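You operate a simulated robot arm through the tools that you are given. There is no shell and no other tool.

You run a simulated robot arm. Do the job below in one go: nothing can be reset, and whatever is moved stays where it is left.

## Task
Doff winder C by hand and chuck the empty bobbin from the crate under its tray.
Fine: main switch off first; wound bobbin on the tray; close the tailstock, switch on and zero the counter.

Only the result counts: the job must be done as asked and must still hold three seconds after the hand-in. Knocking over, shifting, dropping, spilling or breaking anything else fails it.

## Robot
A 7-joint arm with a two-finger parallel gripper, fixed in place. Base frame: the origin is on the floor under the middle of its stand, x ahead of it, y to its left, z up. Lengths are in mm, angles in degrees, forces in N, time in s.
It reaches about 1072 mm from its shoulder. Its first joint turns from -166.0 to 166.0 degrees. Payload 3.43 kg.
The tool frame sits at the grasp point between the pads (the TCP): z along the fingers, y along the line on which they close. The tips reach 34 mm beyond it. Largest opening 128 mm; finger width 24, thickness 12; the body of the gripper, 48 by 130 mm, starts 96 mm behind the TCP.
Orientation is that of the tool frame in the base frame, as a unit quaternion [x, y, z, w]. With the fingers straight down and closing along the base's y, the tool's x points along the base's -x, its y along +y and its z along -z.

## Interface
- The arm moves only by the tool apply_moves. Its argument "targets" is a list of rows, each a list of 7 numbers: the finger opening in cm, from 0 to 12.8, then the shift along the tool's x, y, z in units of 30 mm (1.0 is 30 mm), then the turn, a rotation vector about the tool's x, y, z in units of 4 degrees (1.0 is 4 degrees). In form: [[gripper, tx, ty, tz, rx, ry, rz], ...]. A call has 1 to 20 rows; each row shifts and turns the commanded pose from where the row before left it, along the tool's axes as they then stand. A call with a number of a shift or a turn outside -1 to 1 is refused whole. Each row takes 0.2 s and may step no farther than 50 mm and 8.6 degrees from the row before; otherwise, or with a gripper value out of range, the whole call is refused. Where a pose cannot be reached the arm comes as near as it can. A force on the tool above 90 N (or 10 N above the force at the start of the call, whichever is more), or a blocked arm, ends the call early, and 0.2 s more pass. Each finger travels about 153 mm/s and halts on what it meets, pressing with about 39 N; the grip force reading is that of the motor and also rises with nothing between the fingers. The clock runs only during rows and for 0.2 s after the last one: add rows that do not move to give the fingers time. It gives the time, the measured TCP pose, the force on the tool (base axes), the opening and the grip force at its end, in the units of the frame above (readings bear some noise), with the torque about the TCP (base axes, N m) and any sound that the robot's microphone picked up.
- Cameras (640 x 400 px; columns grow to the right, rows downward): "scene" is fixed at [50.6, 650.6, 1484.2]; the picture's right is [-0.52, -0.85, 0.00], its down [-0.70, 0.43, -0.57] and it looks along [0.49, -0.30, -0.82] (base axes); focal length 214 px, centre (320, 200). "wrist" rides on the gripper at [76, -11, -160] in the tool frame; the picture's right is [0.15, 0.99, 0.00], its down [-0.88, 0.13, -0.46] and it looks along [-0.45, 0.07, 0.89] (tool axes); focal length 234 px, centre (320, 200). There is no depth. A picture from a camera that has moved, and an enlarged one, comes with that camera's place and axes in the base frame and with its lens.
- snapshot(camera): a new picture of that camera. No time passes.
- zoom(camera, box): a new picture of the part [left, top, right, bottom] of that camera's present view, enlarged. No time passes.
- sign_off(): hands the job in; it is judged then, once.

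Nothing tells you positions but the pictures and the camera data. Unless the task says otherwise, let go and move clear before handing in.

The tools are called as name(argument=value, ...) on one line, values as JSON. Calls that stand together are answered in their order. apply_moves: Moves the arm, as the interface text tells. Its arguments: {"type":"object","properties":{"targets":{"type":"array"}},"required":["targets"]} The other tools are called the same way: snapshot (camera) takes a picture; zoom (camera, box) takes an enlarged picture of a part of a camera's view; sign_off () hands the job in.

At the start:

```text
t: 0.0
tcp_pos: [357.6, 427.4, 1264.9]
ee_rot: [0.0, 1.0, 0.0, -0.001]
wrist_force: [-0.1, 0.0, -0.5]
torque: [-0.01, 0.02, 0.0]
grip_width: 128.1
grip_force: 0.0
```

scene: 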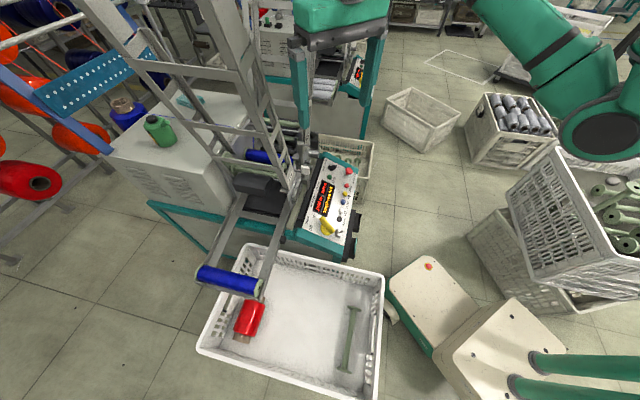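
wrist: 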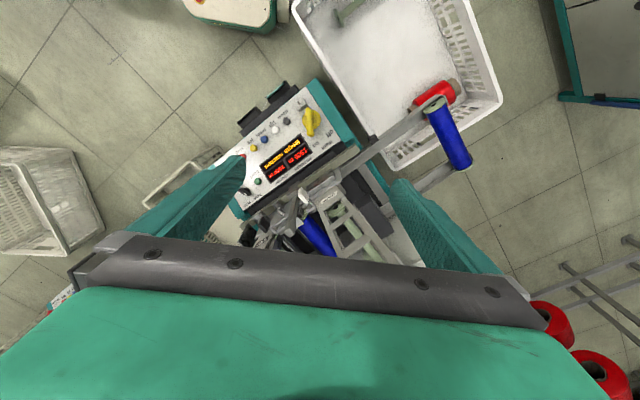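

I see a winder with a control panel, a tray on rails holding a blue bobbin, and a white crate below with a red bobbin and an empty spool. I'll zoom in on the details before I move anything.

zoom(camera="scene", box=[220, 120, 400, 270])

zoom(camera="scene", box=[180, 220, 400, 400])

zoom(camera="wrist", box=[220, 70, 380, 170])

zoom(camera="wrist", box=[220, 150, 420, 270])

zoom(camera="scene", box=[220, 0, 400, 120])

```text
2.67 times, centred on (310, 195) of scene
camera zoom: at [50.6, 650.6, 1484.2], right [-0.52, -0.85, 0.0], down [-0.7, 0.43, -0.57], along [0.49, -0.3, -0.82], focal length 572 px, centre (347, 213)
```

zoom: 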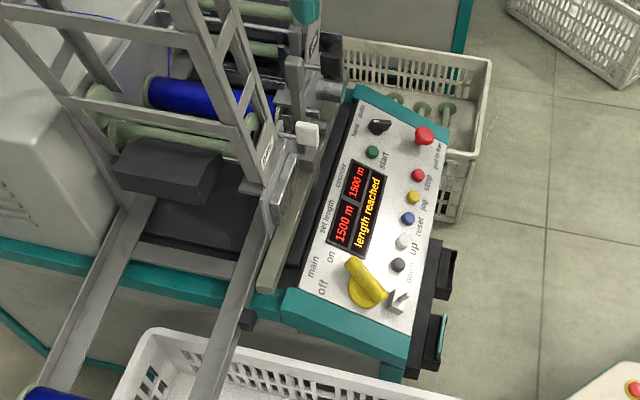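

```text
2.22 times, centred on (290, 310) of scene
camera zoom: at [50.6, 650.6, 1484.2], right [-0.52, -0.85, 0.0], down [-0.7, 0.43, -0.57], along [0.49, -0.3, -0.82], focal length 477 px, centre (387, -44)
```

zoom: 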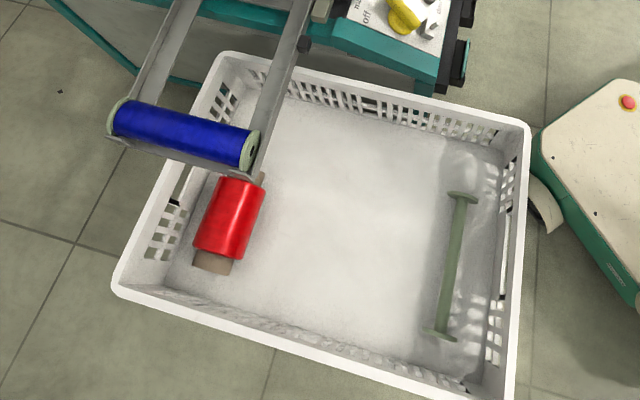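

```text
4.00 times, centred on (300, 120) of wrist
camera zoom: at [281.9, 416.3, 1424.6], right [-0.15, 0.99, 0.0], down [0.88, 0.13, 0.46], along [0.45, 0.07, -0.89], focal length 937 px, centre (400, 520)
```

zoom: 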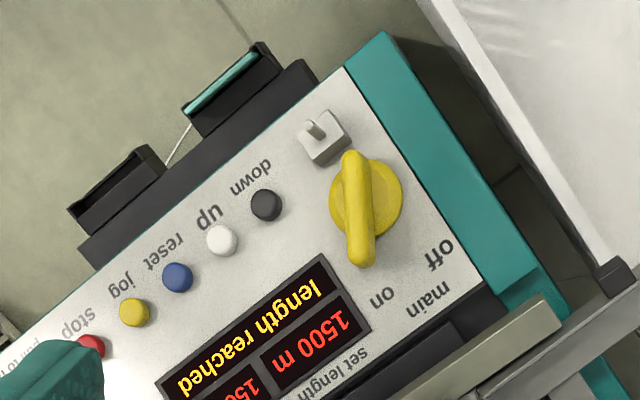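

```text
3.20 times, centred on (320, 210) of wrist
camera zoom: at [281.9, 416.3, 1424.6], right [-0.15, 0.99, 0.0], down [0.88, 0.13, 0.46], along [0.45, 0.07, -0.89], focal length 749 px, centre (320, 168)
```

zoom: 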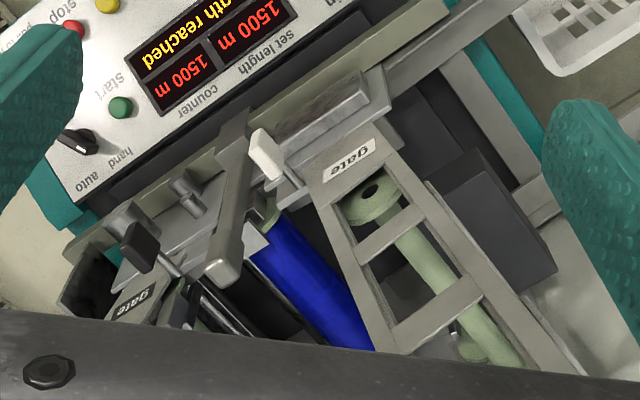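

```text
3.33 times, centred on (310, 60) of scene
camera zoom: at [50.6, 650.6, 1484.2], right [-0.52, -0.85, 0.0], down [-0.7, 0.43, -0.57], along [0.49, -0.3, -0.82], focal length 715 px, centre (353, 667)
```

zoom: 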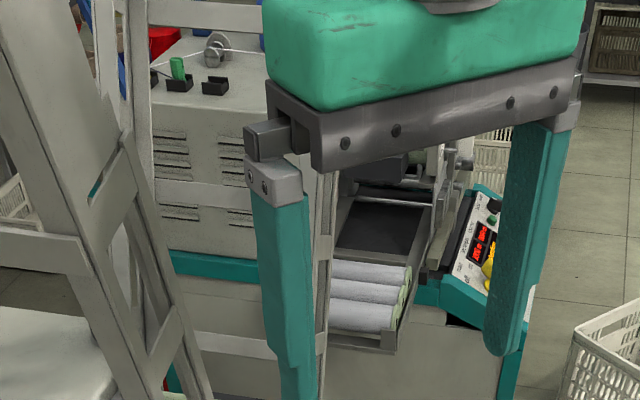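

The display nearest me reads "length reached", but I haven't yet seen which machine is C. I'm looking for machine letters and for the chuck and tailstock.

zoom(camera="scene", box=[60, 0, 220, 100])

zoom(camera="scene", box=[100, 80, 260, 180])

zoom(camera="scene", box=[230, 130, 320, 220])

zoom(camera="scene", box=[100, 180, 300, 310])

zoom(camera="scene", box=[380, 60, 640, 220])

zoom(camera="scene", box=[0, 0, 180, 120])

```text
4.00 times, centred on (140, 50) of scene
camera zoom: at [50.6, 650.6, 1484.2], right [-0.52, -0.85, 0.0], down [-0.7, 0.43, -0.57], along [0.49, -0.3, -0.82], focal length 858 px, centre (1040, 800)
```

zoom: 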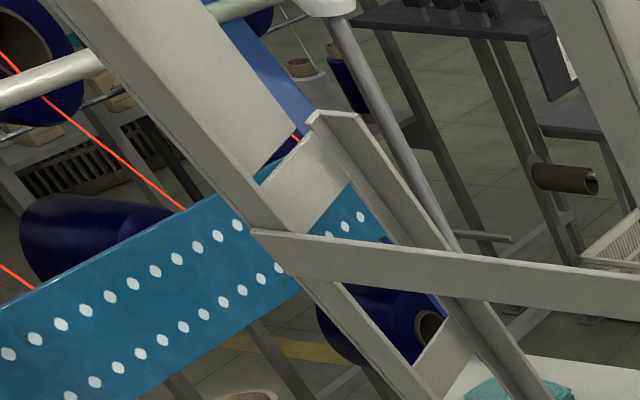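

```text
4.00 times, centred on (180, 130) of scene
camera zoom: at [50.6, 650.6, 1484.2], right [-0.52, -0.85, 0.0], down [-0.7, 0.43, -0.57], along [0.49, -0.3, -0.82], focal length 858 px, centre (880, 480)
```

zoom: 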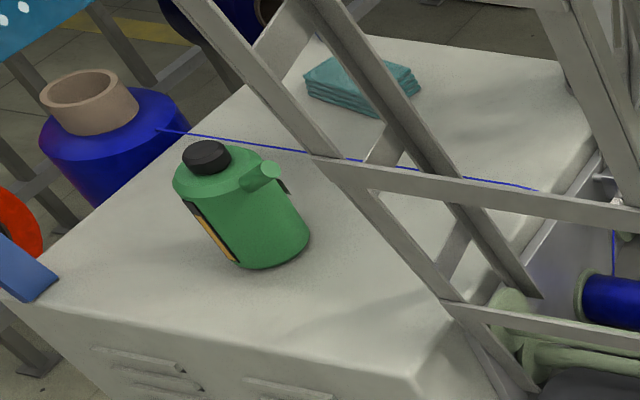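

```text
4.44 times, centred on (275, 175) of scene
camera zoom: at [50.6, 650.6, 1484.2], right [-0.52, -0.85, 0.0], down [-0.7, 0.43, -0.57], along [0.49, -0.3, -0.82], focal length 953 px, centre (520, 311)
```

zoom: 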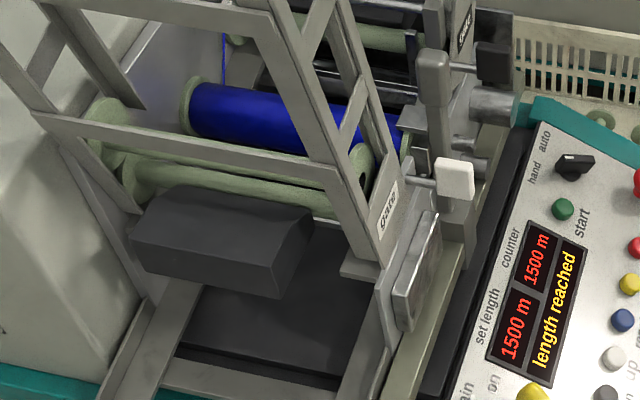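

```text
3.08 times, centred on (200, 245) of scene
camera zoom: at [50.6, 650.6, 1484.2], right [-0.52, -0.85, 0.0], down [-0.7, 0.43, -0.57], along [0.49, -0.3, -0.82], focal length 660 px, centre (689, 62)
```

zoom: 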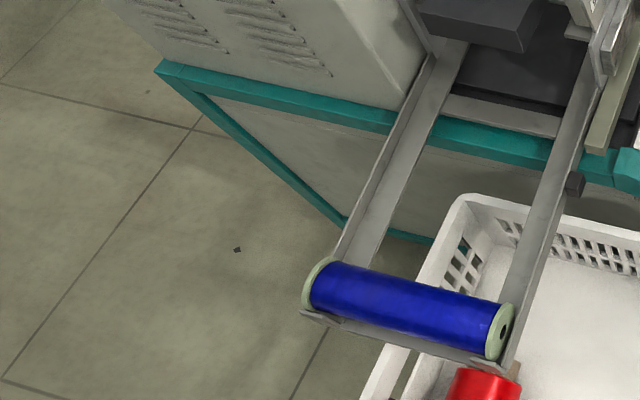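

```text
2.46 times, centred on (510, 140) of scene
camera zoom: at [50.6, 650.6, 1484.2], right [-0.52, -0.85, 0.0], down [-0.7, 0.43, -0.57], along [0.49, -0.3, -0.82], focal length 528 px, centre (-148, 348)
```

zoom: 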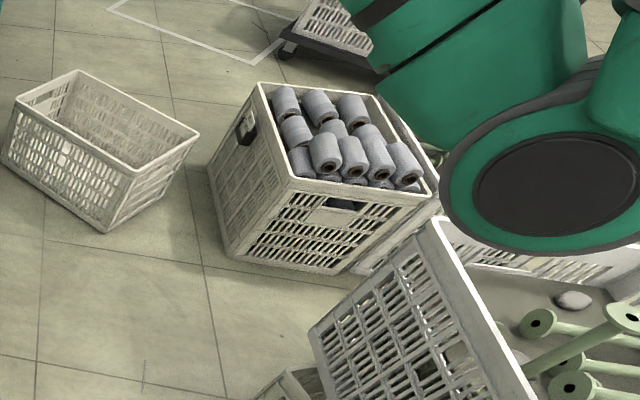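

```text
3.33 times, centred on (90, 60) of scene
camera zoom: at [50.6, 650.6, 1484.2], right [-0.52, -0.85, 0.0], down [-0.7, 0.43, -0.57], along [0.49, -0.3, -0.82], focal length 715 px, centre (1087, 667)
```

zoom: 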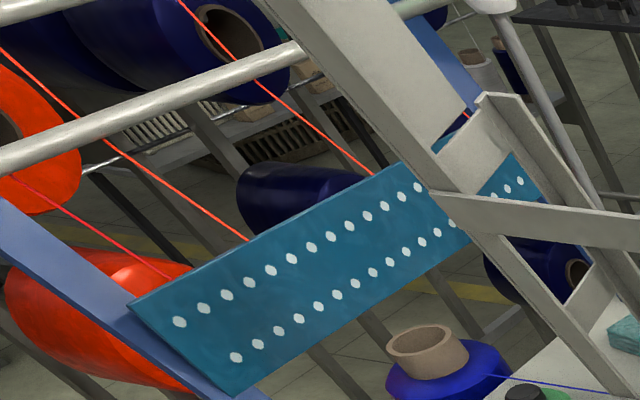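

The yellow main switch works out to about (395, 405, 684), and the machine is turned roughly -36° about vertical. I'll back off and tilt the wrist camera to study the spindle and tailstock.

apply_moves(targets=[[12.8, 1, 0, 0, 0, -1, 0], [12.8, 1, 0, 0, 0, -1, 0], [12.8, 1, 0, 0, 0, -1, 0], [12.8, 1, 0, 0, 0, -1, 0], [12.8, 1, 0, 0, 0, -1, 0]])

snapshot(camera="wrist")

snapshot(camera="scene")

```text
t: 1.2
tcp_pos: [211.5, 426.3, 1235.8]
ee_rot: [0.002, 0.988, -0.002, 0.155]
wrist_force: [0.0, 0.0, 0.4]
torque: [0.03, 0.02, 0.02]
grip_width: 128.0
grip_force: 0.0
```

```text
taken
camera wrist: at [90.3, 416.2, 1365.2], right [-0.13, 0.99, -0.05], down [0.7, 0.13, 0.7], along [0.7, 0.06, -0.71], focal length 234 px, centre (320, 200)
```

wrist: 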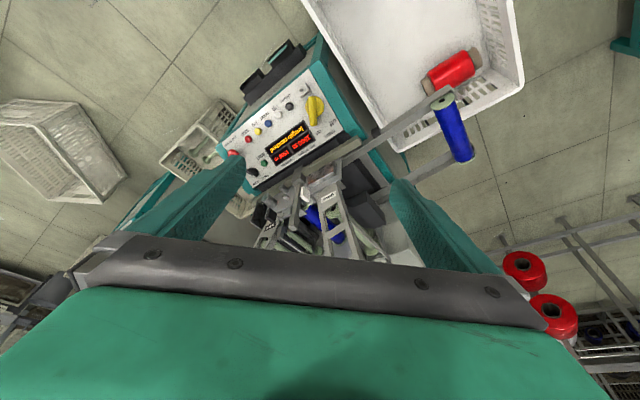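

```text
taken
```

scene: 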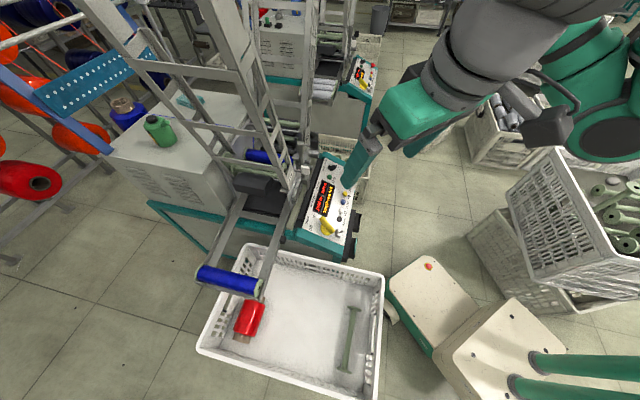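

The near machine is now less obstructed in the scene view. I'm zooming in on the labels and the tailstock.

zoom(camera="wrist", box=[230, 150, 410, 270])

zoom(camera="wrist", box=[220, 30, 380, 200])

zoom(camera="scene", box=[200, 0, 400, 130])

zoom(camera="scene", box=[230, 120, 370, 220])

zoom(camera="wrist", box=[330, 40, 540, 180])

```text
3.33 times, centred on (320, 210) of wrist
camera zoom: at [90.3, 416.2, 1365.2], right [-0.13, 0.99, -0.05], down [0.7, 0.13, 0.7], along [0.7, 0.06, -0.71], focal length 781 px, centre (320, 167)
```

zoom: 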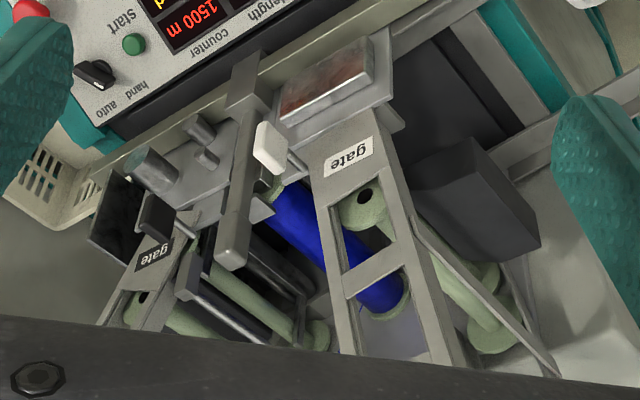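

```text
2.35 times, centred on (300, 115) of wrist
camera zoom: at [90.3, 416.2, 1365.2], right [-0.13, 0.99, -0.05], down [0.7, 0.13, 0.7], along [0.7, 0.06, -0.71], focal length 551 px, centre (367, 400)
```

zoom: 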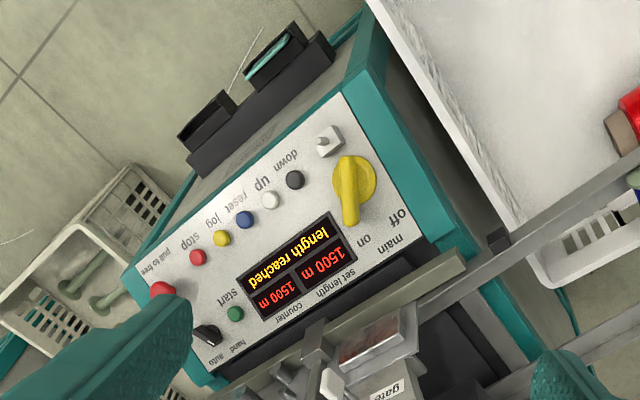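

```text
3.08 times, centred on (300, 65) of scene
camera zoom: at [50.6, 650.6, 1484.2], right [-0.52, -0.85, 0.0], down [-0.7, 0.43, -0.57], along [0.49, -0.3, -0.82], focal length 660 px, centre (382, 615)
```

zoom: 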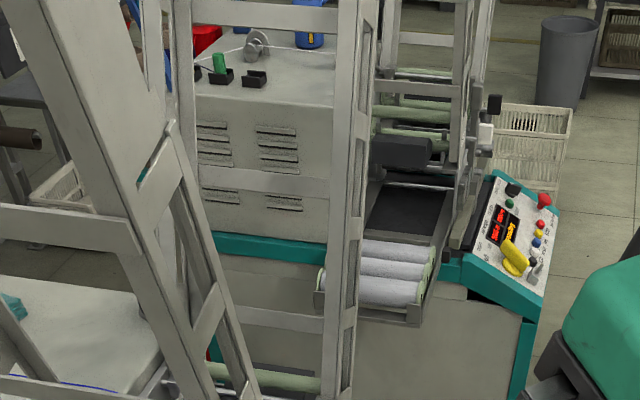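

```text
4.00 times, centred on (300, 170) of scene
camera zoom: at [50.6, 650.6, 1484.2], right [-0.52, -0.85, 0.0], down [-0.7, 0.43, -0.57], along [0.49, -0.3, -0.82], focal length 858 px, centre (400, 320)
```

zoom: 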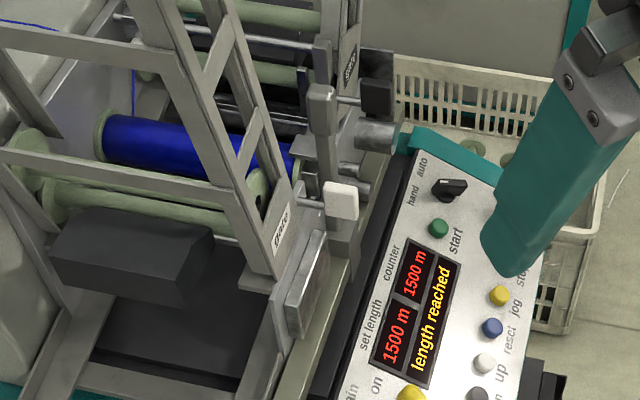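

```text
2.86 times, centred on (435, 110) of wrist
camera zoom: at [90.3, 416.2, 1365.2], right [-0.13, 0.99, -0.05], down [0.7, 0.13, 0.7], along [0.7, 0.06, -0.71], focal length 669 px, centre (-9, 457)
```

zoom: 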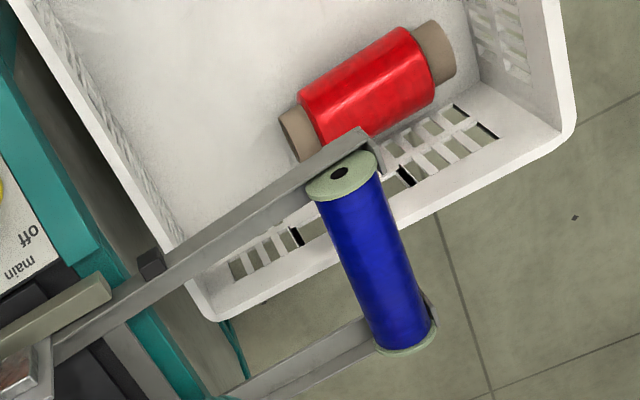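

The lever head is near (610, 391, 963), the white gate knob near (541, 410, 897), and the empty spool near (13, 503, 229). I'll swing the tool round to face the machine from the operator side so I can see the spindle, tailstock and panel.

apply_moves(targets=[[12.8, -0.3, -0.9, 0, 0, 0, 0], [12.8, -0.3, -0.9, 0, 0, 0, 0], [12.8, -0.3, -0.9, 0, 0, 0, 0], [12.8, -0.3, -0.9, 0, 0, 0, 0], [12.8, -0.3, -0.9, 0, 0, 0, 0], [12.8, -0.3, -0.9, 0, 0, 0, 0], [12.8, 0, 0, 0, -0.342, 0, -0.94], [12.8, 0, 0, 0, -0.342, 0, -0.94], [12.8, 0, 0, 0, -0.342, 0, -0.94], [12.8, 0, 0, 0, -0.342, 0, -0.94], [12.8, 0, 0, 0, -0.342, 0, -0.94], [12.8, 0, 0, 0, -0.342, 0, -0.94], [12.8, 0, 0, 0, -0.342, 0, -0.94], [12.8, 0, 0, 0, -0.342, 0, -0.94], [12.8, 0, 0, 0, -0.342, 0, -0.94], [12.8, 0, 0, 0, -0.342, 0, -0.94], [12.8, 0, 0, 0, -0.342, 0, -0.94], [12.8, 0, 0, 0, -0.342, 0, -0.94], [12.8, 0, 0, 0, -0.342, 0, -0.94]])

snapshot(camera="wrist")

snapshot(camera="scene")

```text
t: 5.2
tcp_pos: [260.4, 266.0, 1262.5]
ee_rot: [-0.431, 0.885, 0.076, 0.157]
wrist_force: [-0.3, -0.1, -0.1]
torque: [0.01, 0.03, 0.0]
grip_width: 128.0
grip_force: 0.1
```

```text
taken
camera wrist: at [191.9, 159.6, 1386.6], right [-0.86, 0.5, -0.05], down [0.31, 0.61, 0.73], along [0.4, 0.62, -0.68], focal length 234 px, centre (320, 200)
```

wrist: 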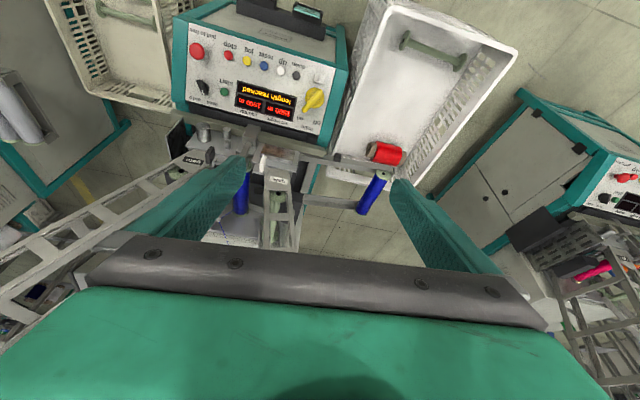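

```text
taken
```

scene: 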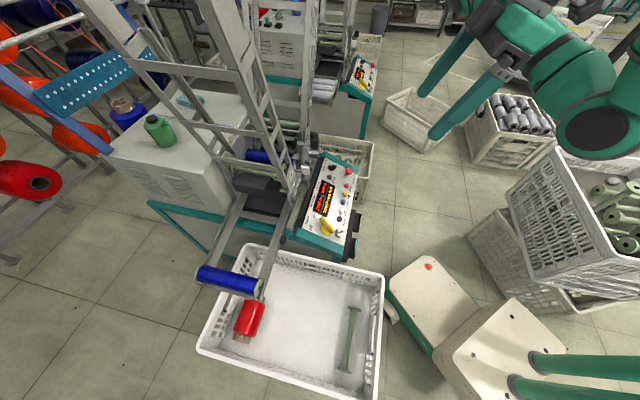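

Another winder stands to the right of the image and one to the left, while the middle one is directly in reach. I'm zooming in to find the letters and study the parts.

zoom(camera="wrist", box=[170, 0, 350, 130])

zoom(camera="wrist", box=[160, 110, 420, 260])

zoom(camera="wrist", box=[450, 80, 640, 330])

zoom(camera="wrist", box=[0, 60, 200, 240])

```text
3.08 times, centred on (260, 65) of wrist
camera zoom: at [191.9, 159.6, 1386.6], right [-0.86, 0.5, -0.05], down [0.31, 0.61, 0.73], along [0.4, 0.62, -0.68], focal length 720 px, centre (505, 615)
```

zoom: 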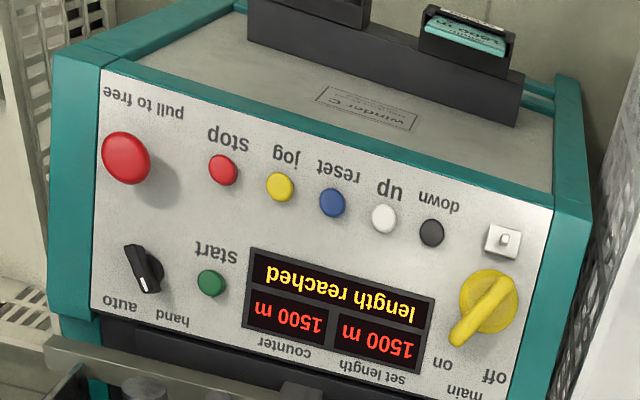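

```text
2.46 times, centred on (290, 185) of wrist
camera zoom: at [191.9, 159.6, 1386.6], right [-0.86, 0.5, -0.05], down [0.31, 0.61, 0.73], along [0.4, 0.62, -0.68], focal length 576 px, centre (394, 237)
```

zoom: 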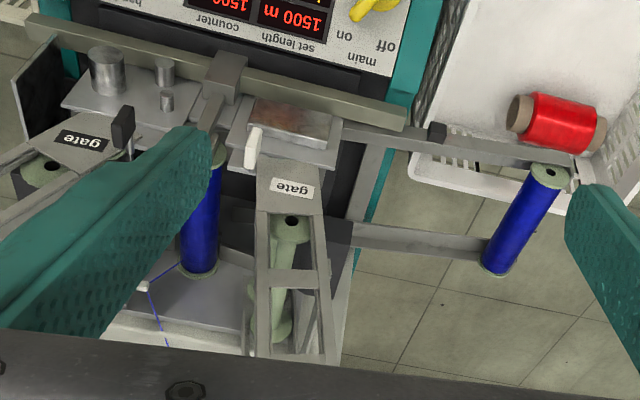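

```text
1.60 times, centred on (545, 205) of wrist
camera zoom: at [191.9, 159.6, 1386.6], right [-0.86, 0.5, -0.05], down [0.31, 0.61, 0.73], along [0.4, 0.62, -0.68], focal length 375 px, centre (-40, 192)
```

zoom: 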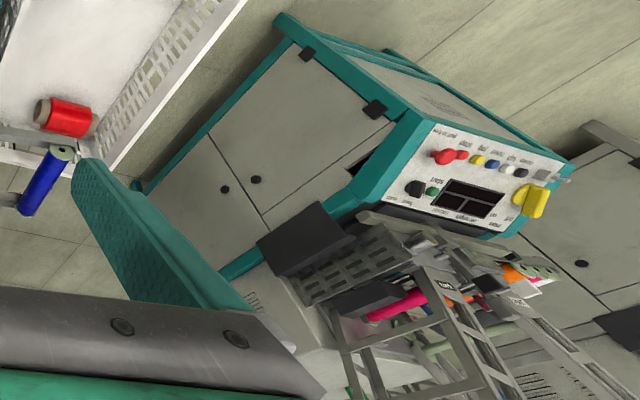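

```text
2.22 times, centred on (100, 150) of wrist
camera zoom: at [191.9, 159.6, 1386.6], right [-0.86, 0.5, -0.05], down [0.31, 0.61, 0.73], along [0.4, 0.62, -0.68], focal length 520 px, centre (809, 311)
```

zoom: 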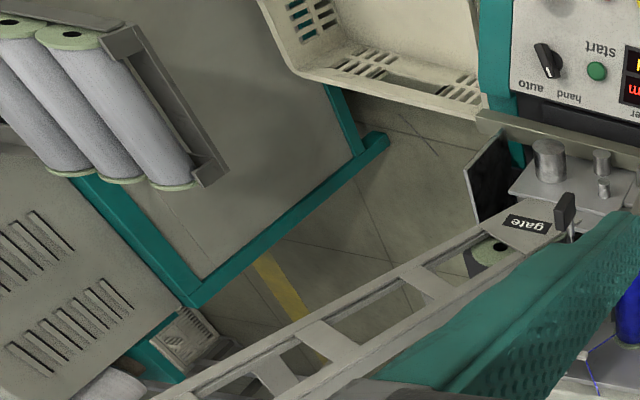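

The nameplate confirms this middle machine is winder C. I'm zooming in on the nameplate, the card, the main switch and the small plate beside it.

zoom(camera="wrist", box=[230, 0, 330, 40])

zoom(camera="wrist", box=[290, 55, 350, 115])

zoom(camera="wrist", box=[185, 65, 255, 115])

zoom(camera="wrist", box=[180, 110, 310, 200])

zoom(camera="wrist", box=[320, 120, 420, 230])

```text
6.40 times, centred on (280, 20) of wrist
camera zoom: at [191.9, 159.6, 1386.6], right [-0.86, 0.5, -0.05], down [0.31, 0.61, 0.73], along [0.4, 0.62, -0.68], focal length 1499 px, centre (576, 1352)
```

zoom: 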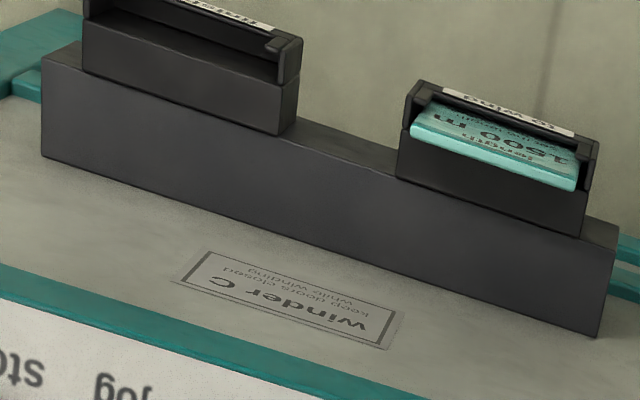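

```text
6.67 times, centred on (320, 85) of wrist
camera zoom: at [191.9, 159.6, 1386.6], right [-0.86, 0.5, -0.05], down [0.31, 0.61, 0.73], along [0.4, 0.62, -0.68], focal length 1561 px, centre (320, 967)
```

zoom: 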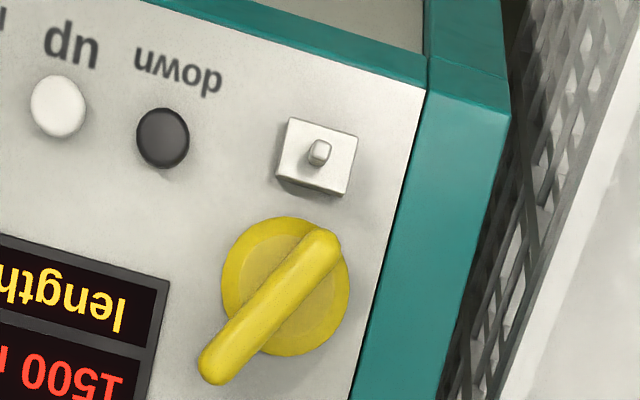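

```text
8.00 times, centred on (220, 90) of wrist
camera zoom: at [191.9, 159.6, 1386.6], right [-0.86, 0.5, -0.05], down [0.31, 0.61, 0.73], along [0.4, 0.62, -0.68], focal length 1873 px, centre (1120, 1080)
```

zoom: 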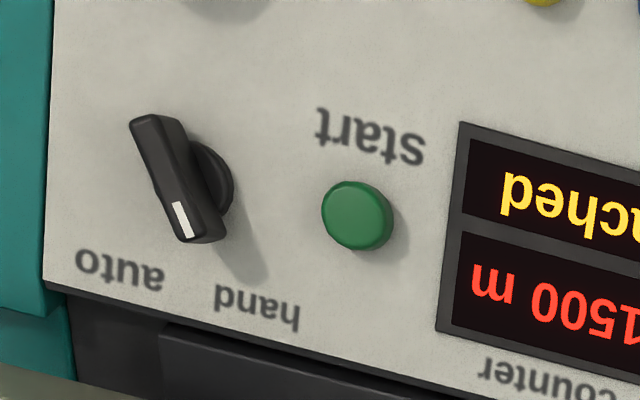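

```text
4.44 times, centred on (245, 155) of wrist
camera zoom: at [191.9, 159.6, 1386.6], right [-0.86, 0.5, -0.05], down [0.31, 0.61, 0.73], along [0.4, 0.62, -0.68], focal length 1041 px, centre (653, 400)
```

zoom: 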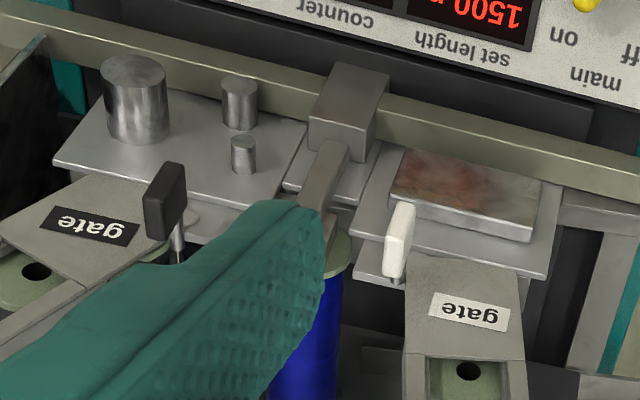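

```text
3.64 times, centred on (370, 175) of wrist
camera zoom: at [191.9, 159.6, 1386.6], right [-0.86, 0.5, -0.05], down [0.31, 0.61, 0.73], along [0.4, 0.62, -0.68], focal length 852 px, centre (138, 291)
```

zoom: 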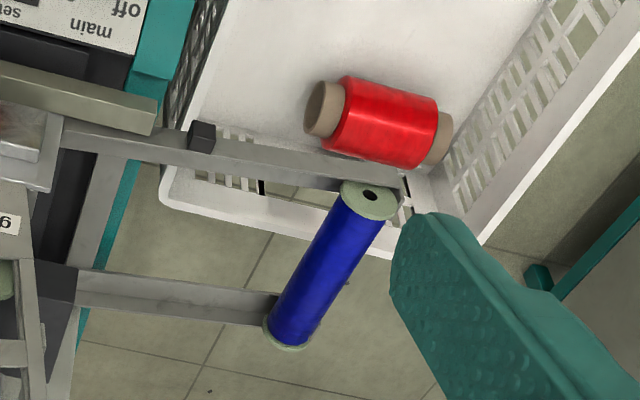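

The plate reads "winder C". The upright arm beside the bobbin looks like the tailstock arm, on a block at about (622, 385, 706). I'll tilt further and shift sideways for a clear look at the spindle from the operator side.

apply_moves(targets=[[12.8, 0, -1, 0, 0, -1, 0], [12.8, 0, -1, 0, 0, -1, 0], [12.8, 0, -1, 0, 0, -1, 0], [12.8, 0, -1, 0, 0, -1, 0], [12.8, 0, -1, 0, 0, -1, 0], [12.8, 0, 0, 0, 0, -1, 0]])

snapshot(camera="wrist")

zoom(camera="wrist", box=[220, 40, 400, 160])

```text
t: 6.6
tcp_pos: [392.8, 176.7, 1276.7]
ee_rot: [-0.406, 0.834, 0.164, 0.337]
wrist_force: [-0.2, 0.7, 0.5]
torque: [0.02, 0.01, 0.05]
grip_width: 127.8
grip_force: 0.0
out of reach, approached as far as the arm can: row 5, 6
```

```text
taken
camera wrist: at [300.3, 38.7, 1339.4], right [-0.84, 0.53, -0.1], down [0.09, 0.33, 0.94], along [0.53, 0.78, -0.33], focal length 234 px, centre (320, 200)
```

wrist: 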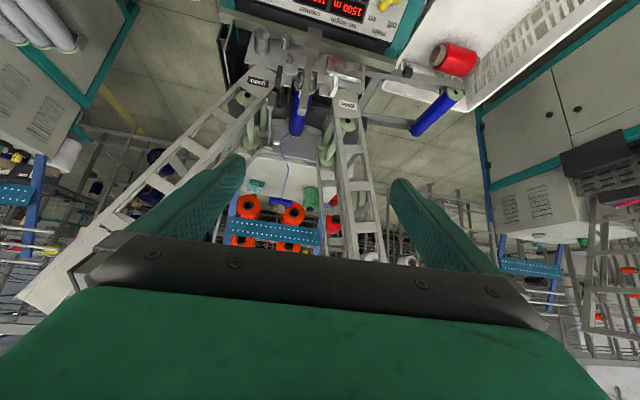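

```text
3.33 times, centred on (310, 100) of wrist
camera zoom: at [300.3, 38.7, 1339.4], right [-0.84, 0.53, -0.1], down [0.09, 0.33, 0.94], along [0.53, 0.78, -0.33], focal length 781 px, centre (353, 533)
```

zoom: 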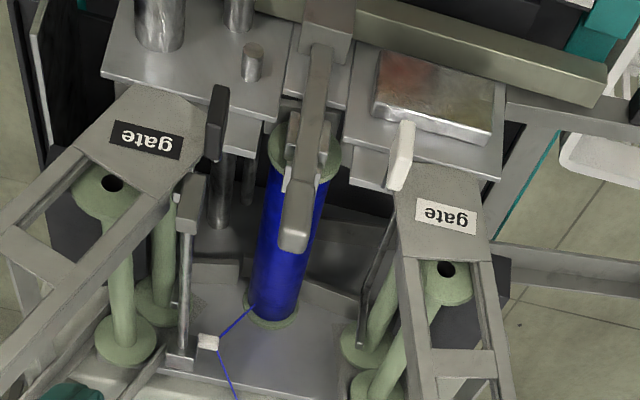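

This view shows the tailstock arm in front of the wound blue bobbin, between the two magazines. The machine yaw works out to about -43.5°. I'm zooming in tighter on the tailstock and the thread.

zoom(camera="wrist", box=[275, 45, 345, 95])

zoom(camera="wrist", box=[255, 90, 355, 165])

zoom(camera="scene", box=[270, 125, 330, 185])

zoom(camera="scene", box=[225, 130, 305, 190])

```text
8.00 times, centred on (310, 70) of wrist
camera zoom: at [300.3, 38.7, 1339.4], right [-0.84, 0.53, -0.1], down [0.09, 0.33, 0.94], along [0.53, 0.78, -0.33], focal length 1873 px, centre (400, 1240)
```

zoom: 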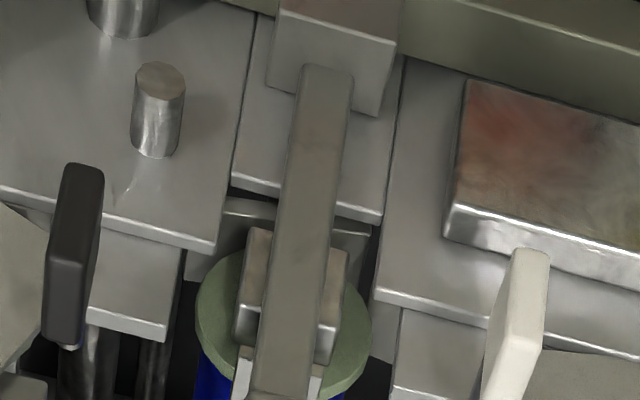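

```text
5.33 times, centred on (305, 128) of wrist
camera zoom: at [300.3, 38.7, 1339.4], right [-0.84, 0.53, -0.1], down [0.09, 0.33, 0.94], along [0.53, 0.78, -0.33], focal length 1249 px, centre (400, 587)
```

zoom: 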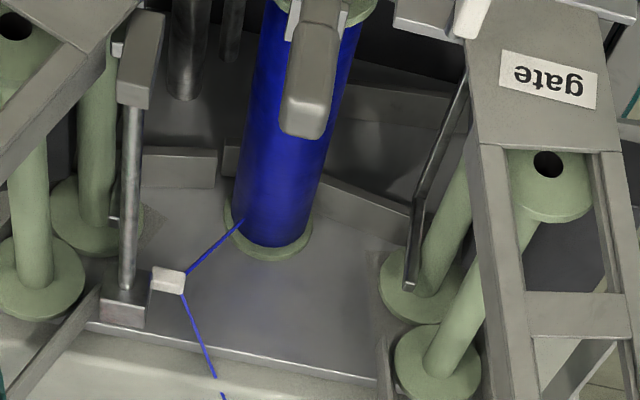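

```text
6.67 times, centred on (300, 155) of scene
camera zoom: at [50.6, 650.6, 1484.2], right [-0.52, -0.85, 0.0], down [-0.7, 0.43, -0.57], along [0.49, -0.3, -0.82], focal length 1430 px, centre (453, 500)
```

zoom: 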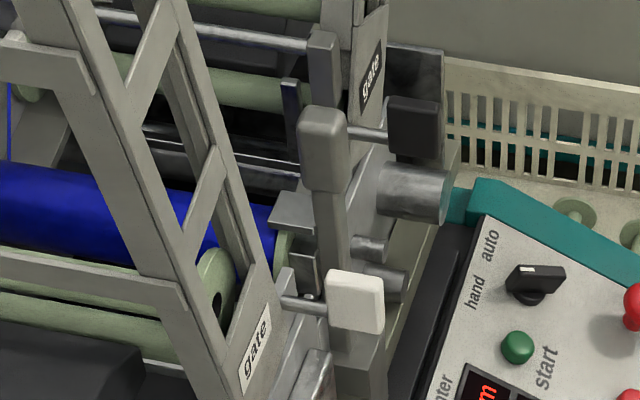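

```text
6.67 times, centred on (265, 160) of scene
camera zoom: at [50.6, 650.6, 1484.2], right [-0.52, -0.85, 0.0], down [-0.7, 0.43, -0.57], along [0.49, -0.3, -0.82], focal length 1430 px, centre (687, 467)
```

zoom: 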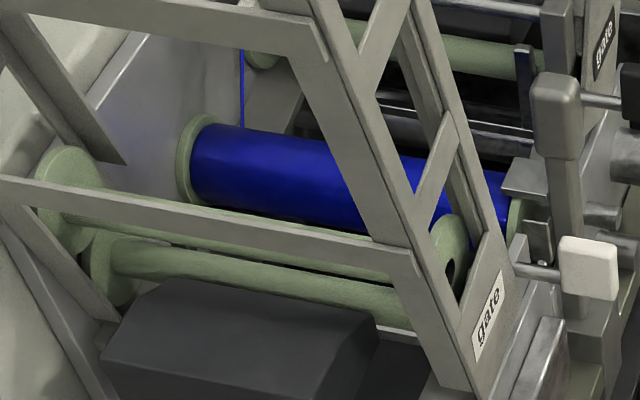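

The main switch comes first. I estimate it at (395, 405, 684) on a panel sloping about 25° toward the operator, so I'll bring the gripper in front of it, roughly square to the panel.

apply_moves(targets=[[12.8, 0, 0, 0.3, 0, 0.95, 0], [12.8, 0, 0, 0.3, 0, 0.95, 0], [12.8, 0, 0, 0.3, 0, 0.95, 0], [12.8, 0, 0, 0.3, 0.289, 0.95, 0.62], [12.8, 0, 0, 0.3, 0.289, 0.95, 0.62], [12.8, 0.3, 0.47, 0.8, 0, 0, 0], [12.8, 0.3, 0.47, 0.8, 0, 0, 0], [12.8, 0.3, 0.47, 0.8, 0, 0, 0], [12.8, 0.3, 0.47, 0.8, 0, 0, 0], [12.8, 0.3, 0.47, 0.8, 0, 0, 0], [12.8, 0.3, 0.47, 0.8, 0, 0, 0], [12.8, 0.3, 0.47, 0.8, 0, 0, 0], [12.8, 0.3, 0.47, 0.8, 0, 0, 0], [12.8, 0.3, 0.47, 0.8, 0, 0, 0], [12.8, 0.3, 0.47, 0.8, 0, 0, 0], [12.8, 0.3, 0.47, 0.8, 0, 0, 0]])

snapshot(camera="wrist")

snapshot(camera="scene")

```text
t: 10.0
tcp_pos: [324.4, 331.7, 963.9]
ee_rot: [-0.385, 0.897, 0.089, 0.198]
wrist_force: [-0.1, -0.3, -0.7]
torque: [0.02, 0.01, -0.01]
grip_width: 128.0
grip_force: 0.1
out of reach, approached as far as the arm can: row 10, 11, 12
```

```text
taken
camera wrist: at [239.4, 224.8, 1076.5], right [-0.81, 0.58, -0.06], down [0.33, 0.53, 0.79], along [0.49, 0.62, -0.62], focal length 234 px, centre (320, 200)
```

wrist: 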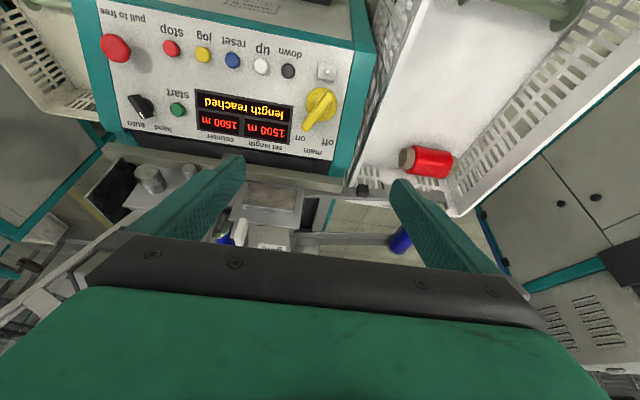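

```text
taken
```

scene: 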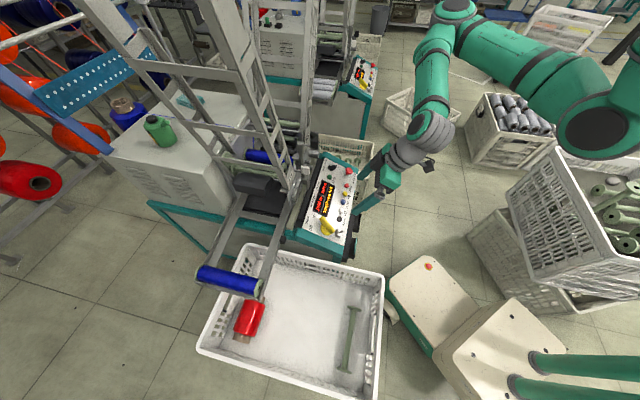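

I'm now squared up to the panel, with tool yaw matching the machine. I'm zooming in to refine the switch handle and panel geometry.

zoom(camera="wrist", box=[260, 50, 370, 170])

zoom(camera="wrist", box=[90, 0, 370, 180])

zoom(camera="scene", box=[300, 150, 380, 260])

zoom(camera="wrist", box=[130, 140, 330, 260])

```text
3.33 times, centred on (315, 110) of wrist
camera zoom: at [239.4, 224.8, 1076.5], right [-0.81, 0.58, -0.06], down [0.33, 0.53, 0.79], along [0.49, 0.62, -0.62], focal length 781 px, centre (337, 500)
```

zoom: 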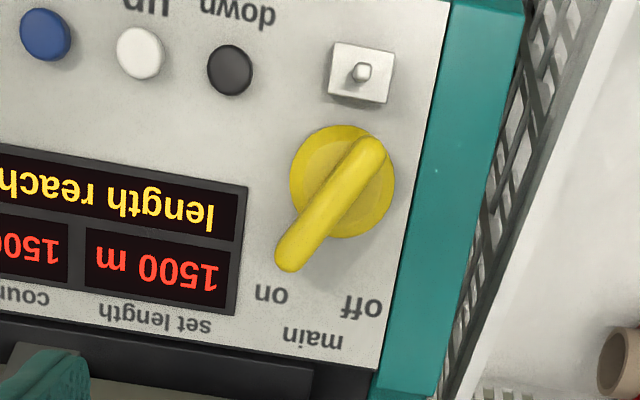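

```text
2.22 times, centred on (230, 90) of wrist
camera zoom: at [239.4, 224.8, 1076.5], right [-0.81, 0.58, -0.06], down [0.33, 0.53, 0.79], along [0.49, 0.62, -0.62], focal length 520 px, centre (520, 444)
```

zoom: 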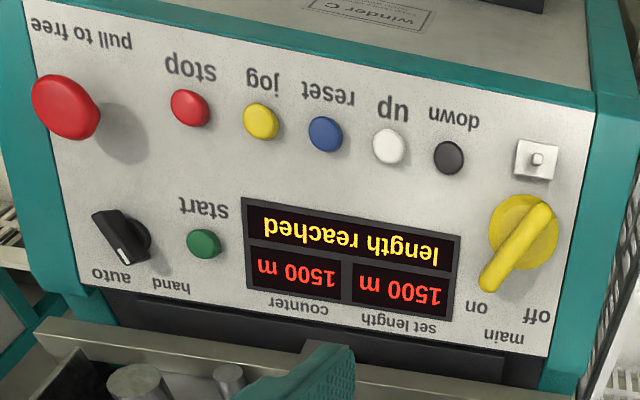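

```text
3.64 times, centred on (340, 205) of scene
camera zoom: at [50.6, 650.6, 1484.2], right [-0.52, -0.85, 0.0], down [-0.7, 0.43, -0.57], along [0.49, -0.3, -0.82], focal length 780 px, centre (247, 182)
```

zoom: 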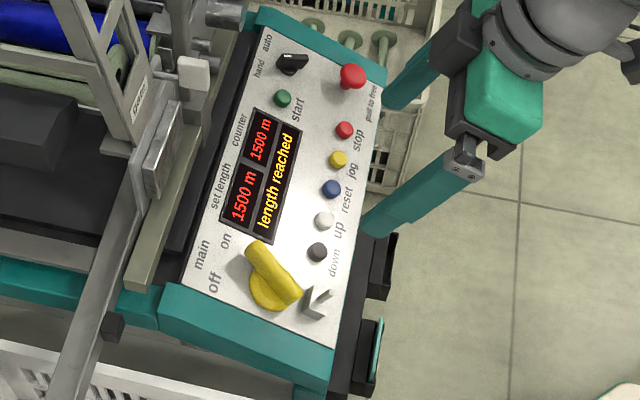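

```text
3.20 times, centred on (230, 200) of wrist
camera zoom: at [239.4, 224.8, 1076.5], right [-0.81, 0.58, -0.06], down [0.33, 0.53, 0.79], along [0.49, 0.62, -0.62], focal length 749 px, centre (608, 200)
```

zoom: 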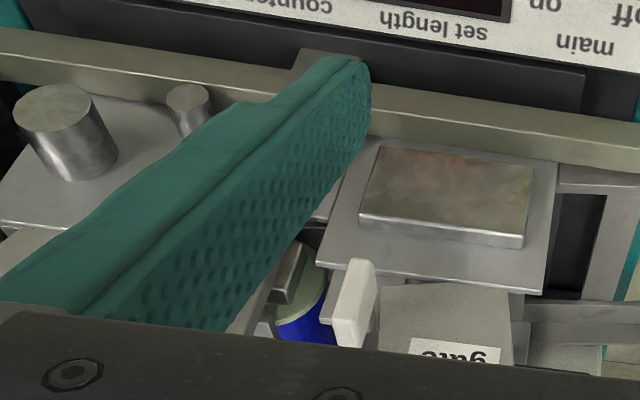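

The switch disc centre is about (392, 402, 666), the panel slopes about 28°, and the handle points to "on", about 30° clockwise. I'll align the fingers with the handle and stop 110 mm short of it.

apply_moves(targets=[[6, 0.256, 0, 0.948, 0, -0.7, 0], [6, 0.256, 0, 0.948, 0, 0, 0], [6, 0.256, 0, 0.948, 0, 0, 0], [6, 0.256, 0, 0.948, 0, 0, 0], [6, 0.256, 0, 0.948, 0, 0, 0], [6, 0.256, 0, 0.948, 0, 0, 0], [6, 0.256, 0, 0.948, 0, 0, 0], [6, 0, 0, 0, 0, 0, 1], [6, 0, 0, 0, 0, 0, 1], [6, 0, 0, 0, 0, 0, 1], [6, 0, 0, 0, 0, 0, 1], [6, 0, 0, 0, 0, 0, 1], [6, 0, 0, 0, 0, 0, 1], [6, 0, 0, 0, 0, 0, 1], [6, 0, 0, 0, 0, 0, 0.5], [6, 0, 0, 0, 0, 0, 0]])

snapshot(camera="wrist")

zoom(camera="scene", box=[280, 150, 400, 270])

```text
t: 13.4
tcp_pos: [353.5, 363.9, 763.8]
ee_rot: [-0.139, 0.961, 0.151, 0.187]
wrist_force: [-0.2, -0.6, 0.2]
torque: [0.0, 0.0, -0.01]
grip_width: 59.8
grip_force: 0.1
```

```text
taken
camera wrist: at [239.2, 283.3, 872.2], right [-0.45, 0.88, 0.18], down [0.6, 0.15, 0.79], along [0.66, 0.46, -0.59], focal length 234 px, centre (320, 200)
```

wrist: 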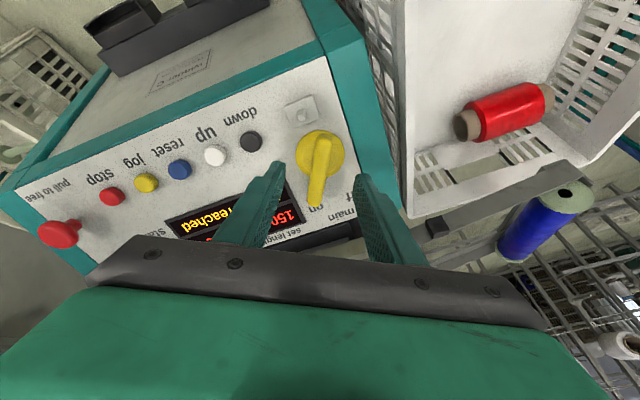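

```text
3.33 times, centred on (340, 210) of scene
camera zoom: at [50.6, 650.6, 1484.2], right [-0.52, -0.85, 0.0], down [-0.7, 0.43, -0.57], along [0.49, -0.3, -0.82], focal length 715 px, centre (253, 167)
```

zoom: 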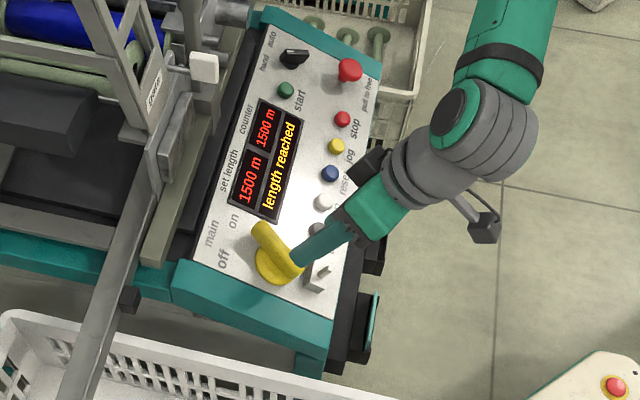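

The handle is now nearly in line with the fingers. I'm zooming in for the final correction before closing on it.

zoom(camera="wrist", box=[260, 80, 380, 220])

zoom(camera="scene", box=[310, 200, 360, 250])

```text
2.86 times, centred on (320, 150) of wrist
camera zoom: at [239.2, 283.3, 872.2], right [-0.45, 0.88, 0.18], down [0.6, 0.15, 0.79], along [0.66, 0.46, -0.59], focal length 669 px, centre (320, 343)
```

zoom: 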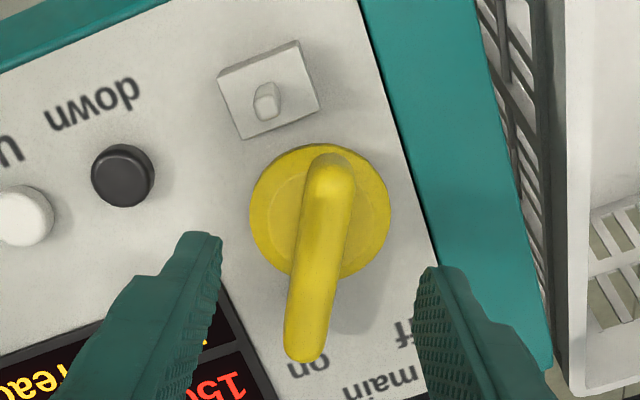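

```text
8.00 times, centred on (335, 225) of scene
camera zoom: at [50.6, 650.6, 1484.2], right [-0.52, -0.85, 0.0], down [-0.7, 0.43, -0.57], along [0.49, -0.3, -0.82], focal length 1716 px, centre (200, 0)
```

zoom: 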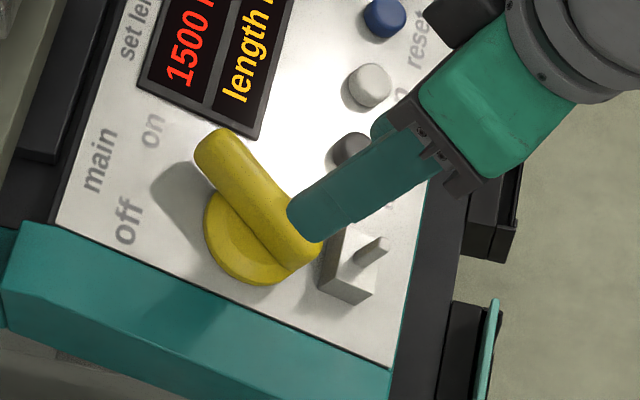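

The alignment is good to within 2 mm. I'll move in with the fingers straddling the handle, then check before gripping.

apply_moves(targets=[[4.5, -0.08, 0, 0.6, 0, 0, 0], [4.5, 0, 0, 0.6, 0, 0, 0], [4.5, 0, 0, 0.5, 0, 0, 0], [4.5, 0, 0, 0.4, 0, 0, 0], [4.5, 0, 0, 0.15, 0, 0, 0], [4.5, 0, 0, 0, 0, 0, 0]])

snapshot(camera="wrist")

zoom(camera="scene", box=[310, 200, 360, 250])

```text
t: 14.8
tcp_pos: [377.1, 386.5, 704.7]
ee_rot: [-0.139, 0.961, 0.151, 0.186]
wrist_force: [0.4, -0.7, -0.4]
torque: [-0.01, 0.0, 0.03]
grip_width: 44.9
grip_force: 0.0
```

```text
taken
camera wrist: at [263.0, 306.7, 813.4], right [-0.45, 0.88, 0.18], down [0.6, 0.15, 0.79], along [0.66, 0.46, -0.59], focal length 234 px, centre (320, 200)
```

wrist: 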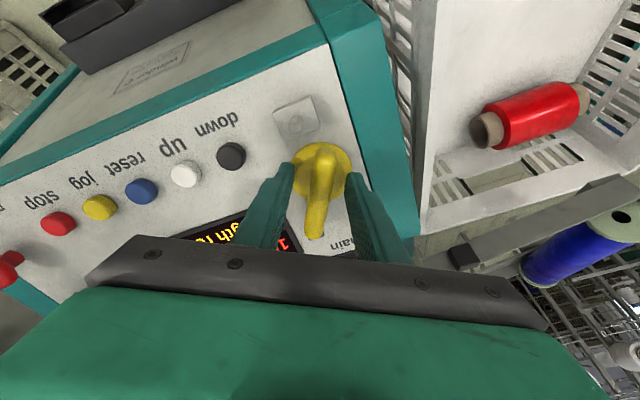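

```text
8.00 times, centred on (335, 225) of scene
camera zoom: at [50.6, 650.6, 1484.2], right [-0.52, -0.85, 0.0], down [-0.7, 0.43, -0.57], along [0.49, -0.3, -0.82], focal length 1716 px, centre (200, 0)
```

zoom: 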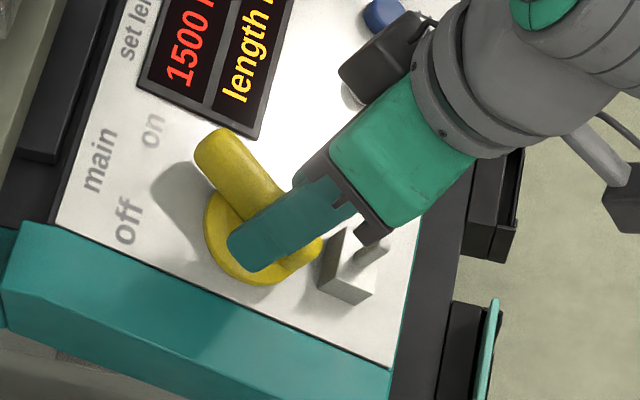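

The fingers straddle the handle with no contact. I'm closing on it now.

apply_moves(targets=[[0, 0, 0, 0, 0, 0, 0], [0, 0, 0, 0, 0, 0, 0], [0, 0, 0, 0, 0, 0, 0]])

zoom(camera="wrist", box=[240, 80, 400, 260])

```text
t: 15.6
tcp_pos: [376.4, 389.4, 704.7]
ee_rot: [-0.139, 0.96, 0.153, 0.186]
wrist_force: [-4.5, 23.3, -0.4]
torque: [-0.45, 0.15, -0.02]
grip_width: 18.5
grip_force: 45.1
```

```text
2.22 times, centred on (320, 170) of wrist
camera zoom: at [262.3, 307.7, 813.9], right [-0.45, 0.87, 0.18], down [0.6, 0.15, 0.79], along [0.66, 0.46, -0.59], focal length 520 px, centre (320, 267)
```

zoom: 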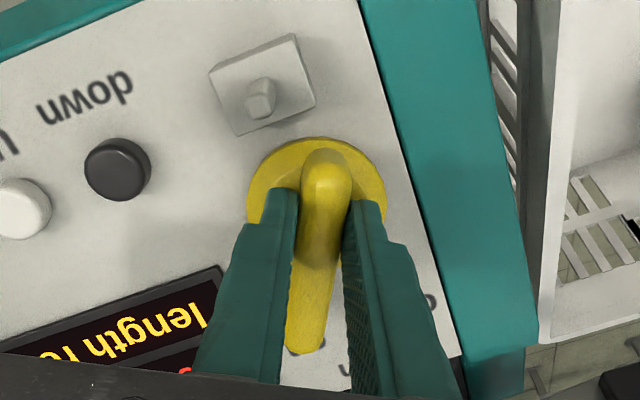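

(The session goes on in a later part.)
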